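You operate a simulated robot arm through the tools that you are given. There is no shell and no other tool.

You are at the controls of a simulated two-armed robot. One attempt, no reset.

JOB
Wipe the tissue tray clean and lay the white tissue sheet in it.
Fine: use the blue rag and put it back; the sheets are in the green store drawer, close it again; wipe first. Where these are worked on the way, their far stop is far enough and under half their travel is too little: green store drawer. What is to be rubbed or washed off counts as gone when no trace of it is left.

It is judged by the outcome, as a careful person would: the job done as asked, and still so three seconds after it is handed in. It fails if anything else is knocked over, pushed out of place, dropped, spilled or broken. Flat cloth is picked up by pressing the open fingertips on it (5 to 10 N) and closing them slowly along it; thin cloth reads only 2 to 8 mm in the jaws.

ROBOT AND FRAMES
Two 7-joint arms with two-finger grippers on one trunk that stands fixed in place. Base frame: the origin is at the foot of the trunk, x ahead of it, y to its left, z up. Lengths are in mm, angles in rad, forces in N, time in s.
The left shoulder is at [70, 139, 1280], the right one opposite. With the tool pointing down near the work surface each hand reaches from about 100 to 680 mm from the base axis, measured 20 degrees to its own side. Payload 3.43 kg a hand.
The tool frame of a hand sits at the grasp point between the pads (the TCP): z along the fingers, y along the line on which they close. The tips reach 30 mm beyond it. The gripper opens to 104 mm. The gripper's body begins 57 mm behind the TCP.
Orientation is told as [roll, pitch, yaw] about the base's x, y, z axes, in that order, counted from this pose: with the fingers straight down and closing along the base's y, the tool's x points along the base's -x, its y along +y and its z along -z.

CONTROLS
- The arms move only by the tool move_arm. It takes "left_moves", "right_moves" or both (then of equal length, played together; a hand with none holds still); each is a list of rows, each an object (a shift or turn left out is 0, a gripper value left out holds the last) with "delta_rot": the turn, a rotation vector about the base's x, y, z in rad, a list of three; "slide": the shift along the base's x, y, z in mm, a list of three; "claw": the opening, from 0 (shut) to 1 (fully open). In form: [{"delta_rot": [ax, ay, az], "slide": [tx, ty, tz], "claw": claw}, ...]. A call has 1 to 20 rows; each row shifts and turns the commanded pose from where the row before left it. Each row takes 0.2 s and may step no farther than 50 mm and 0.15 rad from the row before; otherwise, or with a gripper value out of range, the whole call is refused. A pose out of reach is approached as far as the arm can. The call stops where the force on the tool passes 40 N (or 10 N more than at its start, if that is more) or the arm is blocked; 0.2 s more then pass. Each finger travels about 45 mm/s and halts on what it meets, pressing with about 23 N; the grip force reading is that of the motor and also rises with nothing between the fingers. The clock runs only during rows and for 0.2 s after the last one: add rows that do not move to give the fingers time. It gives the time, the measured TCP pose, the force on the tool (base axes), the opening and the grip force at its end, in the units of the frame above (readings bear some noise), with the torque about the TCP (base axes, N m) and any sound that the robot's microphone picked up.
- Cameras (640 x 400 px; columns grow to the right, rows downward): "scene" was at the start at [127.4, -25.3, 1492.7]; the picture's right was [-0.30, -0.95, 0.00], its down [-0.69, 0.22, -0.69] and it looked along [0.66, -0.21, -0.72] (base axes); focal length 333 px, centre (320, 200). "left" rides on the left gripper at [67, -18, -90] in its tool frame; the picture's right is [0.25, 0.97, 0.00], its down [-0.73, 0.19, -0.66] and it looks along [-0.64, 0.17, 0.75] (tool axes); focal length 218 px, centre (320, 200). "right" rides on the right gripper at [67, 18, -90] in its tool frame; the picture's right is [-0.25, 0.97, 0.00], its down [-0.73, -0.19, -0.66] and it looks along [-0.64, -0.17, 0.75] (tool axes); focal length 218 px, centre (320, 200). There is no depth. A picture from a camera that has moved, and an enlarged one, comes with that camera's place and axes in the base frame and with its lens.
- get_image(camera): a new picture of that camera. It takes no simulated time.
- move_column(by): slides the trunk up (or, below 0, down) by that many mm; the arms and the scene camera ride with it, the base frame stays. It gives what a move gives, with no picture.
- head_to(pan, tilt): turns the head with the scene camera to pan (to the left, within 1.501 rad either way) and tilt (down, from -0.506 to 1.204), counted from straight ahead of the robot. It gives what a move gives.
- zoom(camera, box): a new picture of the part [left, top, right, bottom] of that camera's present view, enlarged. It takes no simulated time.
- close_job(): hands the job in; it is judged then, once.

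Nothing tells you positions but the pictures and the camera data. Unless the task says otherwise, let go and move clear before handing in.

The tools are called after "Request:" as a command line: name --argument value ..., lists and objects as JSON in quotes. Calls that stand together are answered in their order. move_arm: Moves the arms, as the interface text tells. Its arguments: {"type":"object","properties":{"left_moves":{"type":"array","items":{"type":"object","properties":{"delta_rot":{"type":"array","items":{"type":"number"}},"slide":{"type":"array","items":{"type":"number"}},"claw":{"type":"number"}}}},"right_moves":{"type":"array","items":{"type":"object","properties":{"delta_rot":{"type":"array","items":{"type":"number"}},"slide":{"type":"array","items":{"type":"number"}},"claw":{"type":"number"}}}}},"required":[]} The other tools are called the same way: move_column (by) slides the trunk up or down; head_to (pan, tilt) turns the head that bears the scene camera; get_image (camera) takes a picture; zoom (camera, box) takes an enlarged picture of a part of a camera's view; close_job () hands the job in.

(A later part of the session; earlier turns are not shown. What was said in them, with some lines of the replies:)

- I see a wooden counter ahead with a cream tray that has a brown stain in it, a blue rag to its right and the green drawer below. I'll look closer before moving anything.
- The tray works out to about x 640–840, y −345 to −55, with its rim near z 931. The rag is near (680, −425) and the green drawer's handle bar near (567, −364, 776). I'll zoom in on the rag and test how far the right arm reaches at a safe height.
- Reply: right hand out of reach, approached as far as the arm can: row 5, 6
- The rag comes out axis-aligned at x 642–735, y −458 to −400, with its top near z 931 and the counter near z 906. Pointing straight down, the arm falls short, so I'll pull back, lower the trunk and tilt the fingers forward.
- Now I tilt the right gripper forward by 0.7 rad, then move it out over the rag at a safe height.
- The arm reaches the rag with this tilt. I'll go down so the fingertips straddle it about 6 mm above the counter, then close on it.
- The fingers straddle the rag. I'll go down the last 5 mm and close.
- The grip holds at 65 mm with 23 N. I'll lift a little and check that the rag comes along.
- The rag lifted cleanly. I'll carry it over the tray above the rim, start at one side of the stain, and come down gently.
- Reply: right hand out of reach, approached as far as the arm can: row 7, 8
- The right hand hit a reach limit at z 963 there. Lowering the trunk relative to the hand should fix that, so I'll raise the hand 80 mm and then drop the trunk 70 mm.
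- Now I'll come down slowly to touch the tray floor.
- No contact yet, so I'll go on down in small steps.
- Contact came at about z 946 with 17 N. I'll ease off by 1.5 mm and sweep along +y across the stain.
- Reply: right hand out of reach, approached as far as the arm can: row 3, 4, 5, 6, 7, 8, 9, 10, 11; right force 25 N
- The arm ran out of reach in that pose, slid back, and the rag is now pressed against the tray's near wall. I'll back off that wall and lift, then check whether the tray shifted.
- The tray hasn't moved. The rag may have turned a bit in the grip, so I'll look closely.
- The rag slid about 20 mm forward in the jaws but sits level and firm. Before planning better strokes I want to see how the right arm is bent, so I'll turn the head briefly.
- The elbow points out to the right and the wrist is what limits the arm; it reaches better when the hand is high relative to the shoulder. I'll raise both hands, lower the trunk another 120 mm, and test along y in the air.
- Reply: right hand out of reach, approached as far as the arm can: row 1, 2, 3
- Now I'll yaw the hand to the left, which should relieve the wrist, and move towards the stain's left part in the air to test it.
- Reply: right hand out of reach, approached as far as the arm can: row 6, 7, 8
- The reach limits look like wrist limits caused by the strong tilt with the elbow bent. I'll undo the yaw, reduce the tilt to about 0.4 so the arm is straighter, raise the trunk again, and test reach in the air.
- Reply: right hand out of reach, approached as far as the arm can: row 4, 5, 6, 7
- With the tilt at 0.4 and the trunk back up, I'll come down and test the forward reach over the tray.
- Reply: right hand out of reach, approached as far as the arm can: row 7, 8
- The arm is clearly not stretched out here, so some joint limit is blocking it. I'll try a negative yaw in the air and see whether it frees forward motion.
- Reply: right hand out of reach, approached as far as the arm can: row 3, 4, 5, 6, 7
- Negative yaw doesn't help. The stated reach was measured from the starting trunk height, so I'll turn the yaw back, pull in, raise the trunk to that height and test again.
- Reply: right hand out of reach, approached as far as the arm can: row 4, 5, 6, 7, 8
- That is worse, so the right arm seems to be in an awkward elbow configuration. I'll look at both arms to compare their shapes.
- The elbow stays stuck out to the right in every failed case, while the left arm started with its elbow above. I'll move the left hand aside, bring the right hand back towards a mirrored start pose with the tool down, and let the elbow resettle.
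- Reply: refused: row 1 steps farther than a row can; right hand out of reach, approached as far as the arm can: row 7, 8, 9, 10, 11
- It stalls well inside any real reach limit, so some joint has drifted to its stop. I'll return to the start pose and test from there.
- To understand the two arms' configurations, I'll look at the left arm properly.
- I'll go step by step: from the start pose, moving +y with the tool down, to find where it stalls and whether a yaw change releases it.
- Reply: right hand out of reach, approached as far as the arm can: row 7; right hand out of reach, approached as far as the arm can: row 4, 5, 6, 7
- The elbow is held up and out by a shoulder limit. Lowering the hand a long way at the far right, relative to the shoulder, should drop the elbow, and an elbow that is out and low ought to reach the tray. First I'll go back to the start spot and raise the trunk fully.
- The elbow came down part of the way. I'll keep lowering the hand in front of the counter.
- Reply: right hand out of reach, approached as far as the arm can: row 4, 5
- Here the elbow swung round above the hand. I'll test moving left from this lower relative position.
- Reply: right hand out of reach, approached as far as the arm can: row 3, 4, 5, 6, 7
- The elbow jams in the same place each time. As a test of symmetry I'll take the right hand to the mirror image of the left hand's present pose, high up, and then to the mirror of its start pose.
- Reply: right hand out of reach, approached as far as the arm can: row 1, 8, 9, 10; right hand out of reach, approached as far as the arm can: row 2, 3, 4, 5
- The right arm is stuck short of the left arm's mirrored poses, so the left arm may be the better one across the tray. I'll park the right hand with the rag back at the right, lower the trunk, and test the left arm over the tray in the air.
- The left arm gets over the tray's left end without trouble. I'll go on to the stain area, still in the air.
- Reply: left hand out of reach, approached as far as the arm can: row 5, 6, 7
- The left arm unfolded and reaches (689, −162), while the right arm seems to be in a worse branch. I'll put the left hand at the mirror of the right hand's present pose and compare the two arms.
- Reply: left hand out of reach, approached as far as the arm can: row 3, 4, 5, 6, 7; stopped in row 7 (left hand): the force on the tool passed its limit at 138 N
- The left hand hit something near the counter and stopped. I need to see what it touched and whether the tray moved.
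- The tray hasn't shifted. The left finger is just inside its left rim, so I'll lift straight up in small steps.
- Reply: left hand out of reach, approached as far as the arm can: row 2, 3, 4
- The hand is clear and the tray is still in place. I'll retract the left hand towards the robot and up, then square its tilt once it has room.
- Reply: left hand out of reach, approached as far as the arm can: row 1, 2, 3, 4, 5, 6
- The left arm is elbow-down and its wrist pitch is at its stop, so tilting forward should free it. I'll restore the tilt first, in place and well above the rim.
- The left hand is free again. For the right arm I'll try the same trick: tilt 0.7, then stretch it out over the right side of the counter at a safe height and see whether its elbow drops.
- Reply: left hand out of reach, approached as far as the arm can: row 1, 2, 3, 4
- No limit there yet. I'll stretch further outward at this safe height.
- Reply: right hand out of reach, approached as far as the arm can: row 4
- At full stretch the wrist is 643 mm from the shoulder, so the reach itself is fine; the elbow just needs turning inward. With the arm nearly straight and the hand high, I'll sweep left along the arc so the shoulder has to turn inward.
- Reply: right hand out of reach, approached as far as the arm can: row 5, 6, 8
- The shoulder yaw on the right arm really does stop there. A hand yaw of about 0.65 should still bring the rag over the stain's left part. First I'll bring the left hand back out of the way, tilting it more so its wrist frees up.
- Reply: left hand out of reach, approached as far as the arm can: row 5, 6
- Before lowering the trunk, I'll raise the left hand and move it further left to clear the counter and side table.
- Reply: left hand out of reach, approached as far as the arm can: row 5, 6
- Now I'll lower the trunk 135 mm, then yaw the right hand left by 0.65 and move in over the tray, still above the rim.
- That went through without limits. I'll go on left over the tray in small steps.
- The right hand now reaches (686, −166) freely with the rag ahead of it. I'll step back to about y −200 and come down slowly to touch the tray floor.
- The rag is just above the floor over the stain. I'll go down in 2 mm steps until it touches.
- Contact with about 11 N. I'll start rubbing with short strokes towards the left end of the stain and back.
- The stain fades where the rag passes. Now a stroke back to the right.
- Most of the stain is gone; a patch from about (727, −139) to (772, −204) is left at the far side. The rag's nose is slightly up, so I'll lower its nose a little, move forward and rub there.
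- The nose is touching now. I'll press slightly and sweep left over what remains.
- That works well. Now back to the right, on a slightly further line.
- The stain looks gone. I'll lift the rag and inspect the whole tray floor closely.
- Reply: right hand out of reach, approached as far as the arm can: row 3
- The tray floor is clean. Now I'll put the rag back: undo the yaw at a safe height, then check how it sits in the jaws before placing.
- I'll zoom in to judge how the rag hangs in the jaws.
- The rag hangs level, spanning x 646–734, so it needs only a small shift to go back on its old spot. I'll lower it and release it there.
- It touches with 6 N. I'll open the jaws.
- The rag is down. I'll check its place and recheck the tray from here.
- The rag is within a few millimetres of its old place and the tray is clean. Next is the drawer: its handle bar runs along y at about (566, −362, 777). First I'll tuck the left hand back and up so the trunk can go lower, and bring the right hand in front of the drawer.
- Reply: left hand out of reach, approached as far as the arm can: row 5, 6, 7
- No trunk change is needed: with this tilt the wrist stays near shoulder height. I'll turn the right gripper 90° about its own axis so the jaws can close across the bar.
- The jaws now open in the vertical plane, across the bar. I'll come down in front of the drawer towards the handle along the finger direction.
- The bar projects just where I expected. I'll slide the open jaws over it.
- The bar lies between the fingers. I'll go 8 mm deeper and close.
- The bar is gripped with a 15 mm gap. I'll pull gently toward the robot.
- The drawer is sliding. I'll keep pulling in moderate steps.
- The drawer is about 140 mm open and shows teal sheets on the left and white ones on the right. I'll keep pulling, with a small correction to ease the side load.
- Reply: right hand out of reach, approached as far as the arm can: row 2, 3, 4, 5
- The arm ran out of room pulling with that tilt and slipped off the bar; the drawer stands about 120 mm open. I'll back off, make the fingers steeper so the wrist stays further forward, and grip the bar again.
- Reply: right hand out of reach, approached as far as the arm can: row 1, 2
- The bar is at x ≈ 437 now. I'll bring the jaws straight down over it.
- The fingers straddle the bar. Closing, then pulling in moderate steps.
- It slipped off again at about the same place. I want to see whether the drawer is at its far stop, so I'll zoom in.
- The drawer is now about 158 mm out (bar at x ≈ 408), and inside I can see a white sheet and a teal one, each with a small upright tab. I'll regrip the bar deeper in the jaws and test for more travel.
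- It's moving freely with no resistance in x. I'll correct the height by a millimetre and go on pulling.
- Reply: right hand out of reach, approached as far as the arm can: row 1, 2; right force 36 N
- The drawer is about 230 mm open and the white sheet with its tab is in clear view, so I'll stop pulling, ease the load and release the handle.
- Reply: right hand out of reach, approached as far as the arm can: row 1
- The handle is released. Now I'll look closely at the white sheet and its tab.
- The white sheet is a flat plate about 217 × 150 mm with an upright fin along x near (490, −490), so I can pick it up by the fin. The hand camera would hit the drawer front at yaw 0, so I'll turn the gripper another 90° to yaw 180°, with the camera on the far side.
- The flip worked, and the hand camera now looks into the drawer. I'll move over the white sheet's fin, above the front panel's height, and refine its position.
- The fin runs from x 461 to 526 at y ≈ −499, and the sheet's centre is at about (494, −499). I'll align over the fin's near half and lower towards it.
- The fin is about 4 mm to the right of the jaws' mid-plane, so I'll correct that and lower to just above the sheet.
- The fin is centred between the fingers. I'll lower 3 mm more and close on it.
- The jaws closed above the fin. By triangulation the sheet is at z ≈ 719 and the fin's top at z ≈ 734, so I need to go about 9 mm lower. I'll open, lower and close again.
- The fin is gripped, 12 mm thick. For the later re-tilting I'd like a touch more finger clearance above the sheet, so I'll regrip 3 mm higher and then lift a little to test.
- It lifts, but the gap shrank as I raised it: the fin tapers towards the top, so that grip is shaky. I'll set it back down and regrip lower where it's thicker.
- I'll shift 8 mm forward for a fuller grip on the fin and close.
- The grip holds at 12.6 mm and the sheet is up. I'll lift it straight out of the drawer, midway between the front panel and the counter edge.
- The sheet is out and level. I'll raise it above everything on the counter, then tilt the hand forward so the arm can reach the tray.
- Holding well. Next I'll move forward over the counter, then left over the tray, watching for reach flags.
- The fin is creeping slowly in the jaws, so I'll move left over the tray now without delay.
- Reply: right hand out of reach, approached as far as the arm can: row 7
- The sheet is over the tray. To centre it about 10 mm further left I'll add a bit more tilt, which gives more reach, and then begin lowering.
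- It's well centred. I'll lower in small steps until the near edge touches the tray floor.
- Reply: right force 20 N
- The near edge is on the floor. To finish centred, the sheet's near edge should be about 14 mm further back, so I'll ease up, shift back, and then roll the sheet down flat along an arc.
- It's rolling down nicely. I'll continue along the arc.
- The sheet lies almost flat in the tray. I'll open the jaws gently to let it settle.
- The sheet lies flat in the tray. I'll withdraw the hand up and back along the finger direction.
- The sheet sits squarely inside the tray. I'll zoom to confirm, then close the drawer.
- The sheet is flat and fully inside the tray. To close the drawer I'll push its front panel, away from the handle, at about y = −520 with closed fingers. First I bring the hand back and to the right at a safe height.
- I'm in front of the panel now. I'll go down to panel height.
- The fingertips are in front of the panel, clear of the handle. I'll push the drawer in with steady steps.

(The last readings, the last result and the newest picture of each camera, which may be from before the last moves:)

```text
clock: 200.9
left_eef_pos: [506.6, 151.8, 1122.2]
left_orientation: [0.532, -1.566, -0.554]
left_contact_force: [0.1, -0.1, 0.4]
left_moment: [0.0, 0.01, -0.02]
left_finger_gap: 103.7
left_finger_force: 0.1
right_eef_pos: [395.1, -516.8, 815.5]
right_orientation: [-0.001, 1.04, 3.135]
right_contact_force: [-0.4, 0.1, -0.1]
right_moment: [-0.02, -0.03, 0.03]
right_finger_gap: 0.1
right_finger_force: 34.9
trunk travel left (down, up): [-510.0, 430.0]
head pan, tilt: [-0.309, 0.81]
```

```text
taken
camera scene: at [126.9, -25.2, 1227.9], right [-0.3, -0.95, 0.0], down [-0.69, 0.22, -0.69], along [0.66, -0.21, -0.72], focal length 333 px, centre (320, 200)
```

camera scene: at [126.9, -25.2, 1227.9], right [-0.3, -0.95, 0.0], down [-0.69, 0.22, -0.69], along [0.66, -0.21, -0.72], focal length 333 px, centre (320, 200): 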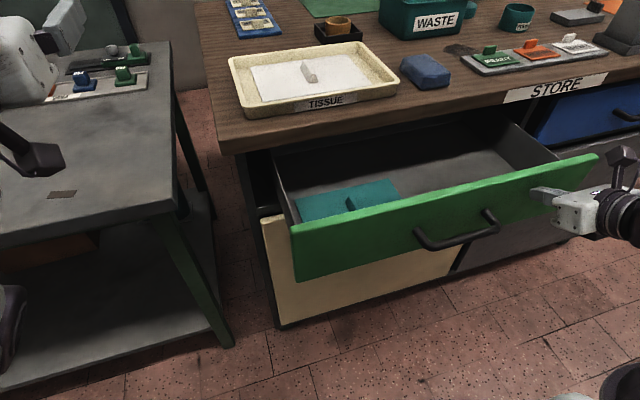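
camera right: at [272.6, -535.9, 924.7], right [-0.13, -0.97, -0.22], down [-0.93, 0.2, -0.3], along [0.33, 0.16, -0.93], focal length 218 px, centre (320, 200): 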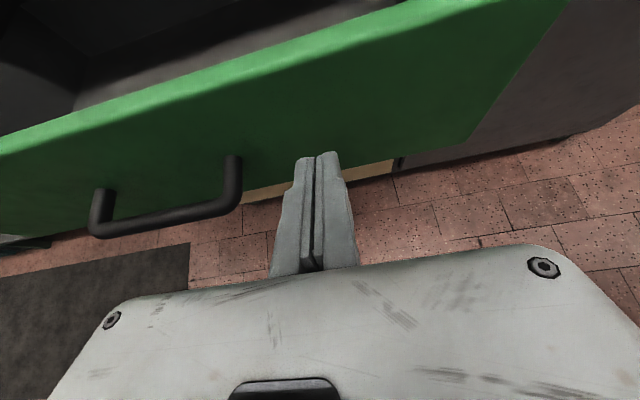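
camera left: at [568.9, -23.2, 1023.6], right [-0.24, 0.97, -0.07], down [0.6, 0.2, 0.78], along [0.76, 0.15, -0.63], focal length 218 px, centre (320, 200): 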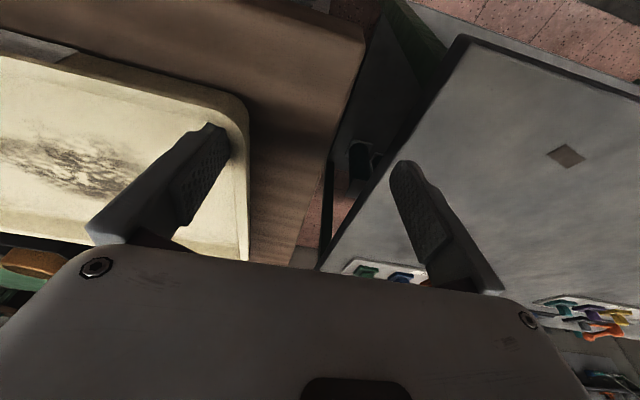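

It's sliding in smoothly. I'll go on pushing.

Request:
move_arm --right_moves '[{"slide": [15, 0, 0]}, {"slide": [15, 0, 0]}, {"slide": [15, 0, 0]}, {"slide": [15, 0, 0]}, {"slide": [15, 0, 0]}, {"slide": [15, 0, 0]}, {"slide": [0, 0, 0]}]'

Request:
move_arm --right_moves '[{"slide": [15, 0, 0]}, {"slide": [15, 0, 0]}, {"slide": [15, 0, 0]}, {"slide": [12, 0, 0]}, {"slide": [0, 0, 0]}]'

Request:
get_image --camera "scene"

```text
clock: 202.5
left_eef_pos: [507.2, 151.9, 1122.6]
left_orientation: [0.523, -1.565, -0.546]
left_contact_force: [-0.6, -1.0, 0.1]
left_moment: [0.02, 0.01, -0.01]
left_finger_gap: 104.1
left_finger_force: 0.0
right_eef_pos: [484.4, -516.5, 815.6]
right_orientation: [-0.002, 1.043, 3.136]
right_contact_force: [-0.6, -0.3, 0.0]
right_moment: [-0.03, -0.04, 0.0]
right_finger_gap: 0.2
right_finger_force: 34.5
trunk travel left (down, up): [-510.0, 430.0]
head pan, tilt: [-0.309, 0.81]
```

```text
clock: 203.7
left_eef_pos: [506.4, 153.1, 1121.2]
left_orientation: [0.513, -1.565, -0.539]
left_contact_force: [0.4, 1.0, -0.9]
left_moment: [0.02, 0.0, 0.04]
left_finger_gap: 103.8
left_finger_force: 0.2
right_eef_pos: [542.0, -516.7, 815.0]
right_orientation: [-0.003, 1.043, 3.135]
right_contact_force: [0.8, -0.5, 0.6]
right_moment: [0.0, -0.03, 0.01]
right_finger_gap: 0.0
right_finger_force: 34.4
trunk travel left (down, up): [-510.0, 430.0]
head pan, tilt: [-0.309, 0.81]
```

```text
taken
camera scene: at [127.1, -25.2, 1227.8], right [-0.3, -0.95, 0.0], down [-0.69, 0.22, -0.69], along [0.66, -0.21, -0.72], focal length 333 px, centre (320, 200)
```

scene: 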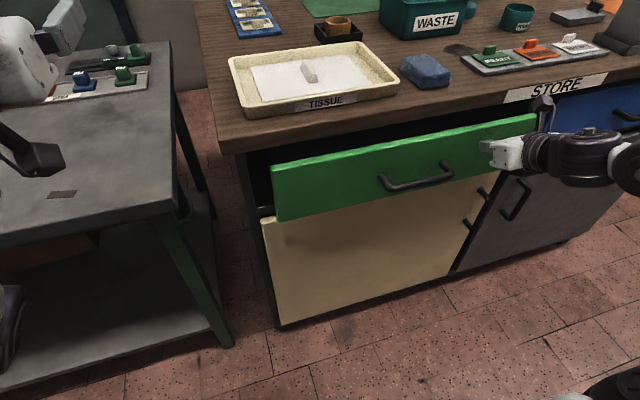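

About 36 mm to go. I'll do the last part in smaller steps until it seats.

Request:
move_arm --right_moves '[{"slide": [10, 0, 0]}, {"slide": [10, 0, 0]}, {"slide": [8, 0, 0]}, {"slide": [0, 0, 0]}]'

Request:
move_arm --right_moves '[{"slide": [4, 0, 0]}, {"slide": [4, 0, 0]}, {"slide": [0, 0, 0]}]'

Request:
zoom --camera "scene" --box '[240, 80, 580, 290]'

```text
clock: 204.7
left_eef_pos: [507.8, 152.3, 1121.7]
left_orientation: [0.498, -1.566, -0.52]
left_contact_force: [-1.1, 0.5, 0.6]
left_moment: [0.04, 0.01, 0.03]
left_finger_gap: 103.8
left_finger_force: 0.0
right_eef_pos: [569.4, -517.4, 814.9]
right_orientation: [-0.002, 1.042, 3.136]
right_contact_force: [-0.8, -0.1, -0.6]
right_moment: [-0.04, 0.01, -0.01]
right_finger_gap: 0.0
right_finger_force: 34.6
trunk travel left (down, up): [-510.0, 430.0]
head pan, tilt: [-0.309, 0.81]
```

```text
clock: 205.5
left_eef_pos: [508.2, 151.6, 1122.1]
left_orientation: [0.493, -1.567, -0.517]
left_contact_force: [-0.9, -0.4, -0.4]
left_moment: [0.04, -0.02, 0.01]
left_finger_gap: 103.9
left_finger_force: 0.1
right_eef_pos: [576.9, -516.1, 815.3]
right_orientation: [-0.001, 1.039, 3.135]
right_contact_force: [0.2, 0.2, 1.2]
right_moment: [0.04, 0.04, -0.03]
right_finger_gap: 0.0
right_finger_force: 34.2
trunk travel left (down, up): [-510.0, 430.0]
head pan, tilt: [-0.309, 0.81]
```

```text
1.88 times, centred on (410, 185) of scene
camera zoom: at [127.3, -25.2, 1227.8], right [-0.3, -0.95, 0.0], down [-0.69, 0.22, -0.69], along [0.66, -0.21, -0.72], focal length 627 px, centre (151, 228)
```

zoom: 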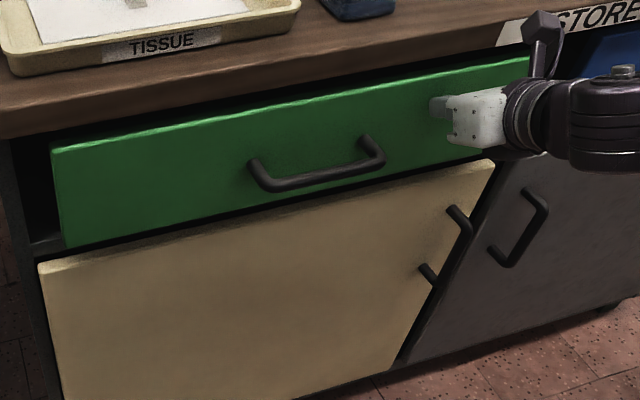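

Compared with the start picture the panel is still a few millimetres out. I'll push on gently until I feel the stop.

Request:
move_arm --right_moves '[{"slide": [3, 0, 0]}, {"slide": [3, 0, 0]}, {"slide": [0, 0, 0]}]'

Request:
move_arm --right_moves '[{"slide": [3, 0, 0]}, {"slide": [0, 0, 0]}]'

```text
clock: 206.3
left_eef_pos: [506.7, 151.7, 1121.2]
left_orientation: [0.502, -1.565, -0.528]
left_contact_force: [-0.5, -0.6, -0.8]
left_moment: [-0.02, 0.01, 0.01]
left_finger_gap: 104.0
left_finger_force: 0.0
right_eef_pos: [582.9, -516.6, 814.8]
right_orientation: [-0.002, 1.041, 3.136]
right_contact_force: [0.0, 0.9, 0.6]
right_moment: [0.0, -0.02, -0.01]
right_finger_gap: 0.1
right_finger_force: 34.2
trunk travel left (down, up): [-510.0, 430.0]
head pan, tilt: [-0.309, 0.81]
```

```text
clock: 206.9
left_eef_pos: [507.6, 151.7, 1122.3]
left_orientation: [0.489, -1.566, -0.514]
left_contact_force: [-0.3, -0.5, 0.7]
left_moment: [-0.02, 0.0, -0.07]
left_finger_gap: 103.8
left_finger_force: 0.1
right_eef_pos: [586.1, -516.6, 814.5]
right_orientation: [-0.002, 1.04, 3.135]
right_contact_force: [0.2, 0.0, 0.1]
right_moment: [0.0, -0.02, -0.01]
right_finger_gap: 0.0
right_finger_force: 35.0
trunk travel left (down, up): [-510.0, 430.0]
head pan, tilt: [-0.309, 0.81]
```

Request:
zoom --camera "scene" --box '[240, 90, 560, 290]'

Request:
move_arm --right_moves '[{"slide": [3, 0, 0]}, {"slide": [0, 0, 0]}]'

Request:
zoom --camera "scene" --box '[240, 90, 560, 290]'

```text
2.00 times, centred on (400, 190) of scene
camera zoom: at [127.3, -25.2, 1227.8], right [-0.3, -0.95, 0.0], down [-0.69, 0.22, -0.69], along [0.66, -0.21, -0.72], focal length 666 px, centre (160, 220)
```

zoom: 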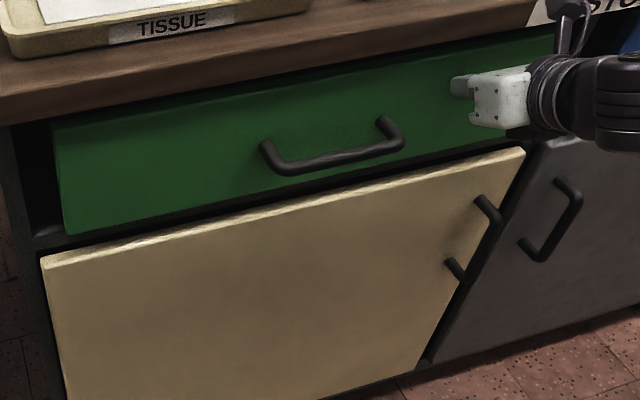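

```text
clock: 207.5
left_eef_pos: [504.5, 151.1, 1121.7]
left_orientation: [0.674, -1.568, -0.699]
left_contact_force: [0.4, 0.1, 0.3]
left_moment: [0.05, 0.0, -0.01]
left_finger_gap: 103.8
left_finger_force: 0.0
right_eef_pos: [587.9, -516.4, 814.7]
right_orientation: [-0.002, 1.04, 3.135]
right_contact_force: [-14.6, 2.6, -1.3]
right_moment: [0.06, 0.04, 0.11]
right_finger_gap: 6.2
right_finger_force: 34.6
trunk travel left (down, up): [-510.0, 430.0]
head pan, tilt: [-0.309, 0.81]
```

```text
2.00 times, centred on (400, 190) of scene
camera zoom: at [125.2, -25.1, 1228.0], right [-0.3, -0.95, 0.0], down [-0.69, 0.22, -0.69], along [0.66, -0.21, -0.72], focal length 666 px, centre (160, 220)
```

zoom: 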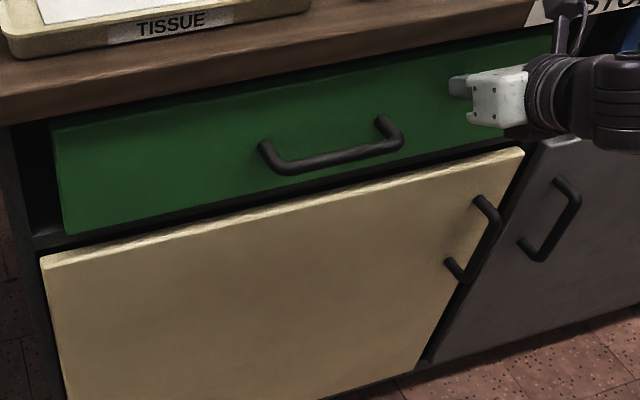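

I feel the stop (15 N) and the handle is back at its starting place, so the drawer is closed. I'll back the hand off and move clear.

Request:
move_arm --right_moves '[{"slide": [-10, 0, 0]}, {"slide": [-30, 0, 0]}, {"slide": [-40, 0, 0]}, {"slide": [-40, 0, 10]}, {"slide": [-40, 0, 20]}, {"slide": [-20, 0, 30]}, {"slide": [0, 0, 40]}, {"slide": [0, 0, 40]}, {"slide": [0, 0, 40]}, {"slide": [0, 0, 0]}]'

Request:
get_image --camera "scene"

Request:
zoom --camera "scene" --box '[200, 20, 480, 195]'

```text
clock: 209.7
left_eef_pos: [507.1, 150.5, 1122.0]
left_orientation: [0.548, -1.565, -0.573]
left_contact_force: [0.1, -1.4, -0.6]
left_moment: [-0.01, 0.0, 0.0]
left_finger_gap: 104.0
left_finger_force: 0.1
right_eef_pos: [409.3, -518.6, 993.6]
right_orientation: [-0.004, 1.04, 3.134]
right_contact_force: [0.5, -0.9, -0.1]
right_moment: [0.01, 0.01, 0.02]
right_finger_gap: 0.0
right_finger_force: 35.0
trunk travel left (down, up): [-510.0, 430.0]
head pan, tilt: [-0.309, 0.81]
```

```text
taken
camera scene: at [127.7, -25.8, 1227.7], right [-0.3, -0.95, 0.0], down [-0.69, 0.22, -0.69], along [0.66, -0.21, -0.72], focal length 333 px, centre (320, 200)
```

scene: 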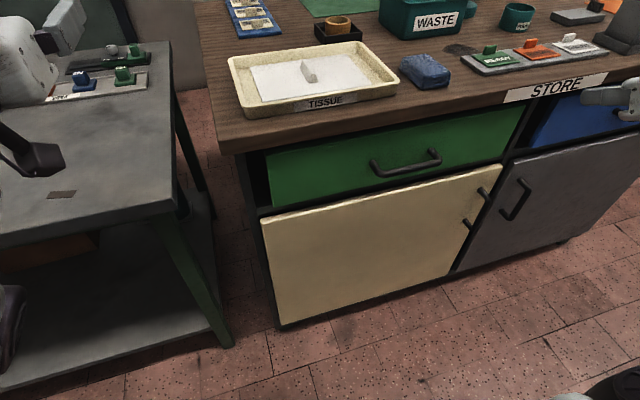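

```text
2.29 times, centred on (340, 108) of scene
camera zoom: at [127.7, -25.8, 1227.7], right [-0.3, -0.95, 0.0], down [-0.69, 0.22, -0.69], along [0.66, -0.21, -0.72], focal length 761 px, centre (274, 411)
```

zoom: 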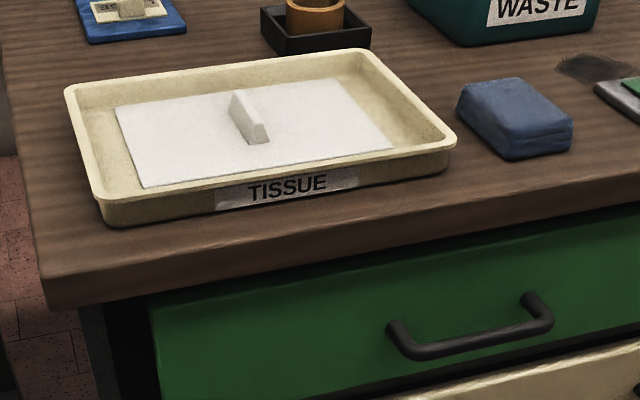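

The drawer is shut, the sheet lies in the clean tray and the rag is in place. As a last check I'll look over the side table and the rest of the counter for anything disturbed.

Request:
head_to --pan 0.35 --tilt 0.6

Request:
get_image --camera "scene"

Request:
head_to --pan -0.6 --tilt 0.5

Request:
get_image --camera "scene"

```text
clock: 210.8
left_eef_pos: [507.1, 152.6, 1122.1]
left_orientation: [0.496, -1.565, -0.522]
left_contact_force: [0.2, -0.5, 0.6]
left_moment: [-0.03, 0.02, 0.01]
left_finger_gap: 104.1
left_finger_force: 0.1
right_eef_pos: [408.2, -519.1, 992.9]
right_orientation: [-0.001, 1.04, 3.133]
right_contact_force: [0.7, 0.4, 0.4]
right_moment: [0.0, 0.0, 0.01]
right_finger_gap: 0.0
right_finger_force: 34.9
trunk travel left (down, up): [-510.0, 430.0]
head pan, tilt: [0.351, 0.6]
```

```text
taken
camera scene: at [133.9, 29.4, 1245.5], right [0.34, -0.94, 0.0], down [-0.53, -0.19, -0.82], along [0.77, 0.28, -0.57], focal length 333 px, centre (320, 200)
```

scene: 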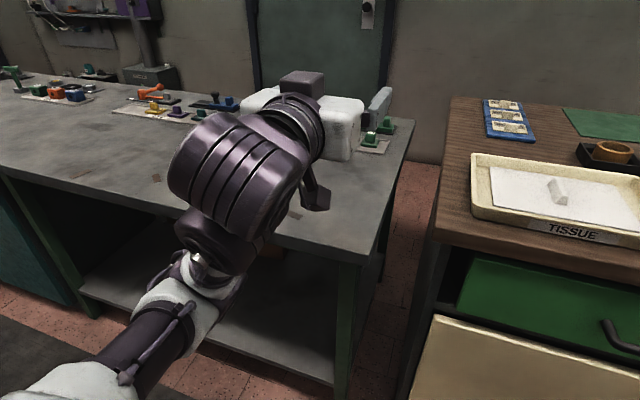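

```text
clock: 212.0
left_eef_pos: [507.3, 151.5, 1121.5]
left_orientation: [0.491, -1.566, -0.514]
left_contact_force: [-0.1, 0.2, 0.5]
left_moment: [0.03, 0.01, -0.03]
left_finger_gap: 104.2
left_finger_force: 0.1
right_eef_pos: [407.7, -518.8, 994.3]
right_orientation: [-0.002, 1.04, 3.134]
right_contact_force: [0.0, 0.3, -0.7]
right_moment: [0.02, -0.01, -0.03]
right_finger_gap: 0.1
right_finger_force: 35.1
trunk travel left (down, up): [-510.0, 430.0]
head pan, tilt: [-0.6, 0.499]
```

```text
taken
camera scene: at [126.0, -52.2, 1254.6], right [-0.56, -0.83, 0.0], down [-0.4, 0.27, -0.88], along [0.72, -0.5, -0.48], focal length 333 px, centre (320, 200)
```

scene: 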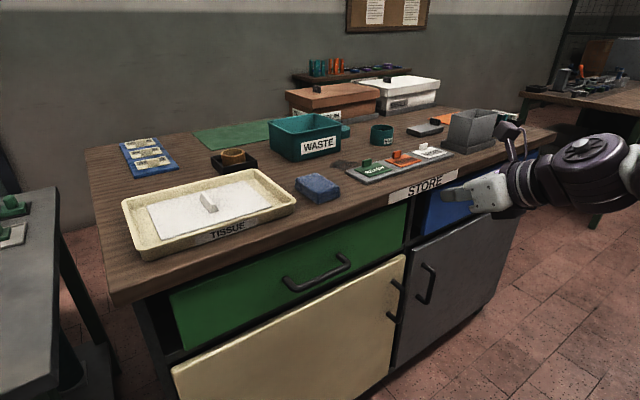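

Everything is in its place: the tray is wiped and holds the white sheet, the rag is back, the green drawer is closed, and both hands are clear. I'm handing in.

Request:
close_job

```text
The job is handed in.
```

The tissue tray is wiped clean and the white tissue sheet lies flat in it. I handed the job in after checking the scene with the cameras; no result has come back.

- **Wiping:** I wiped first, with the blue rag. Close-up views of the tray floor showed no trace of the stain.
- **Rag:** it is back within about 5 mm of where it was.
- **Sheet:** I took the white sheet from the green store drawer by its raised fin. It sits fully inside the tray rim.
- **Drawer:** I opened it about 230 mm and did not feel its far stop, so I can't say exactly how much of its travel that was. I then pushed it shut until I felt it seat.
- **Unplanned contact:**
  - **Left hand:** early on, while I was testing its reach, one finger hit the tray's left rim and the force spiked to 138 N.
  - **Rag:** it also pressed briefly against the near wall of the tray.
  - **Result:** before and after pictures show the tray did not move, and I saw nothing else on the counter or side table disturbed.
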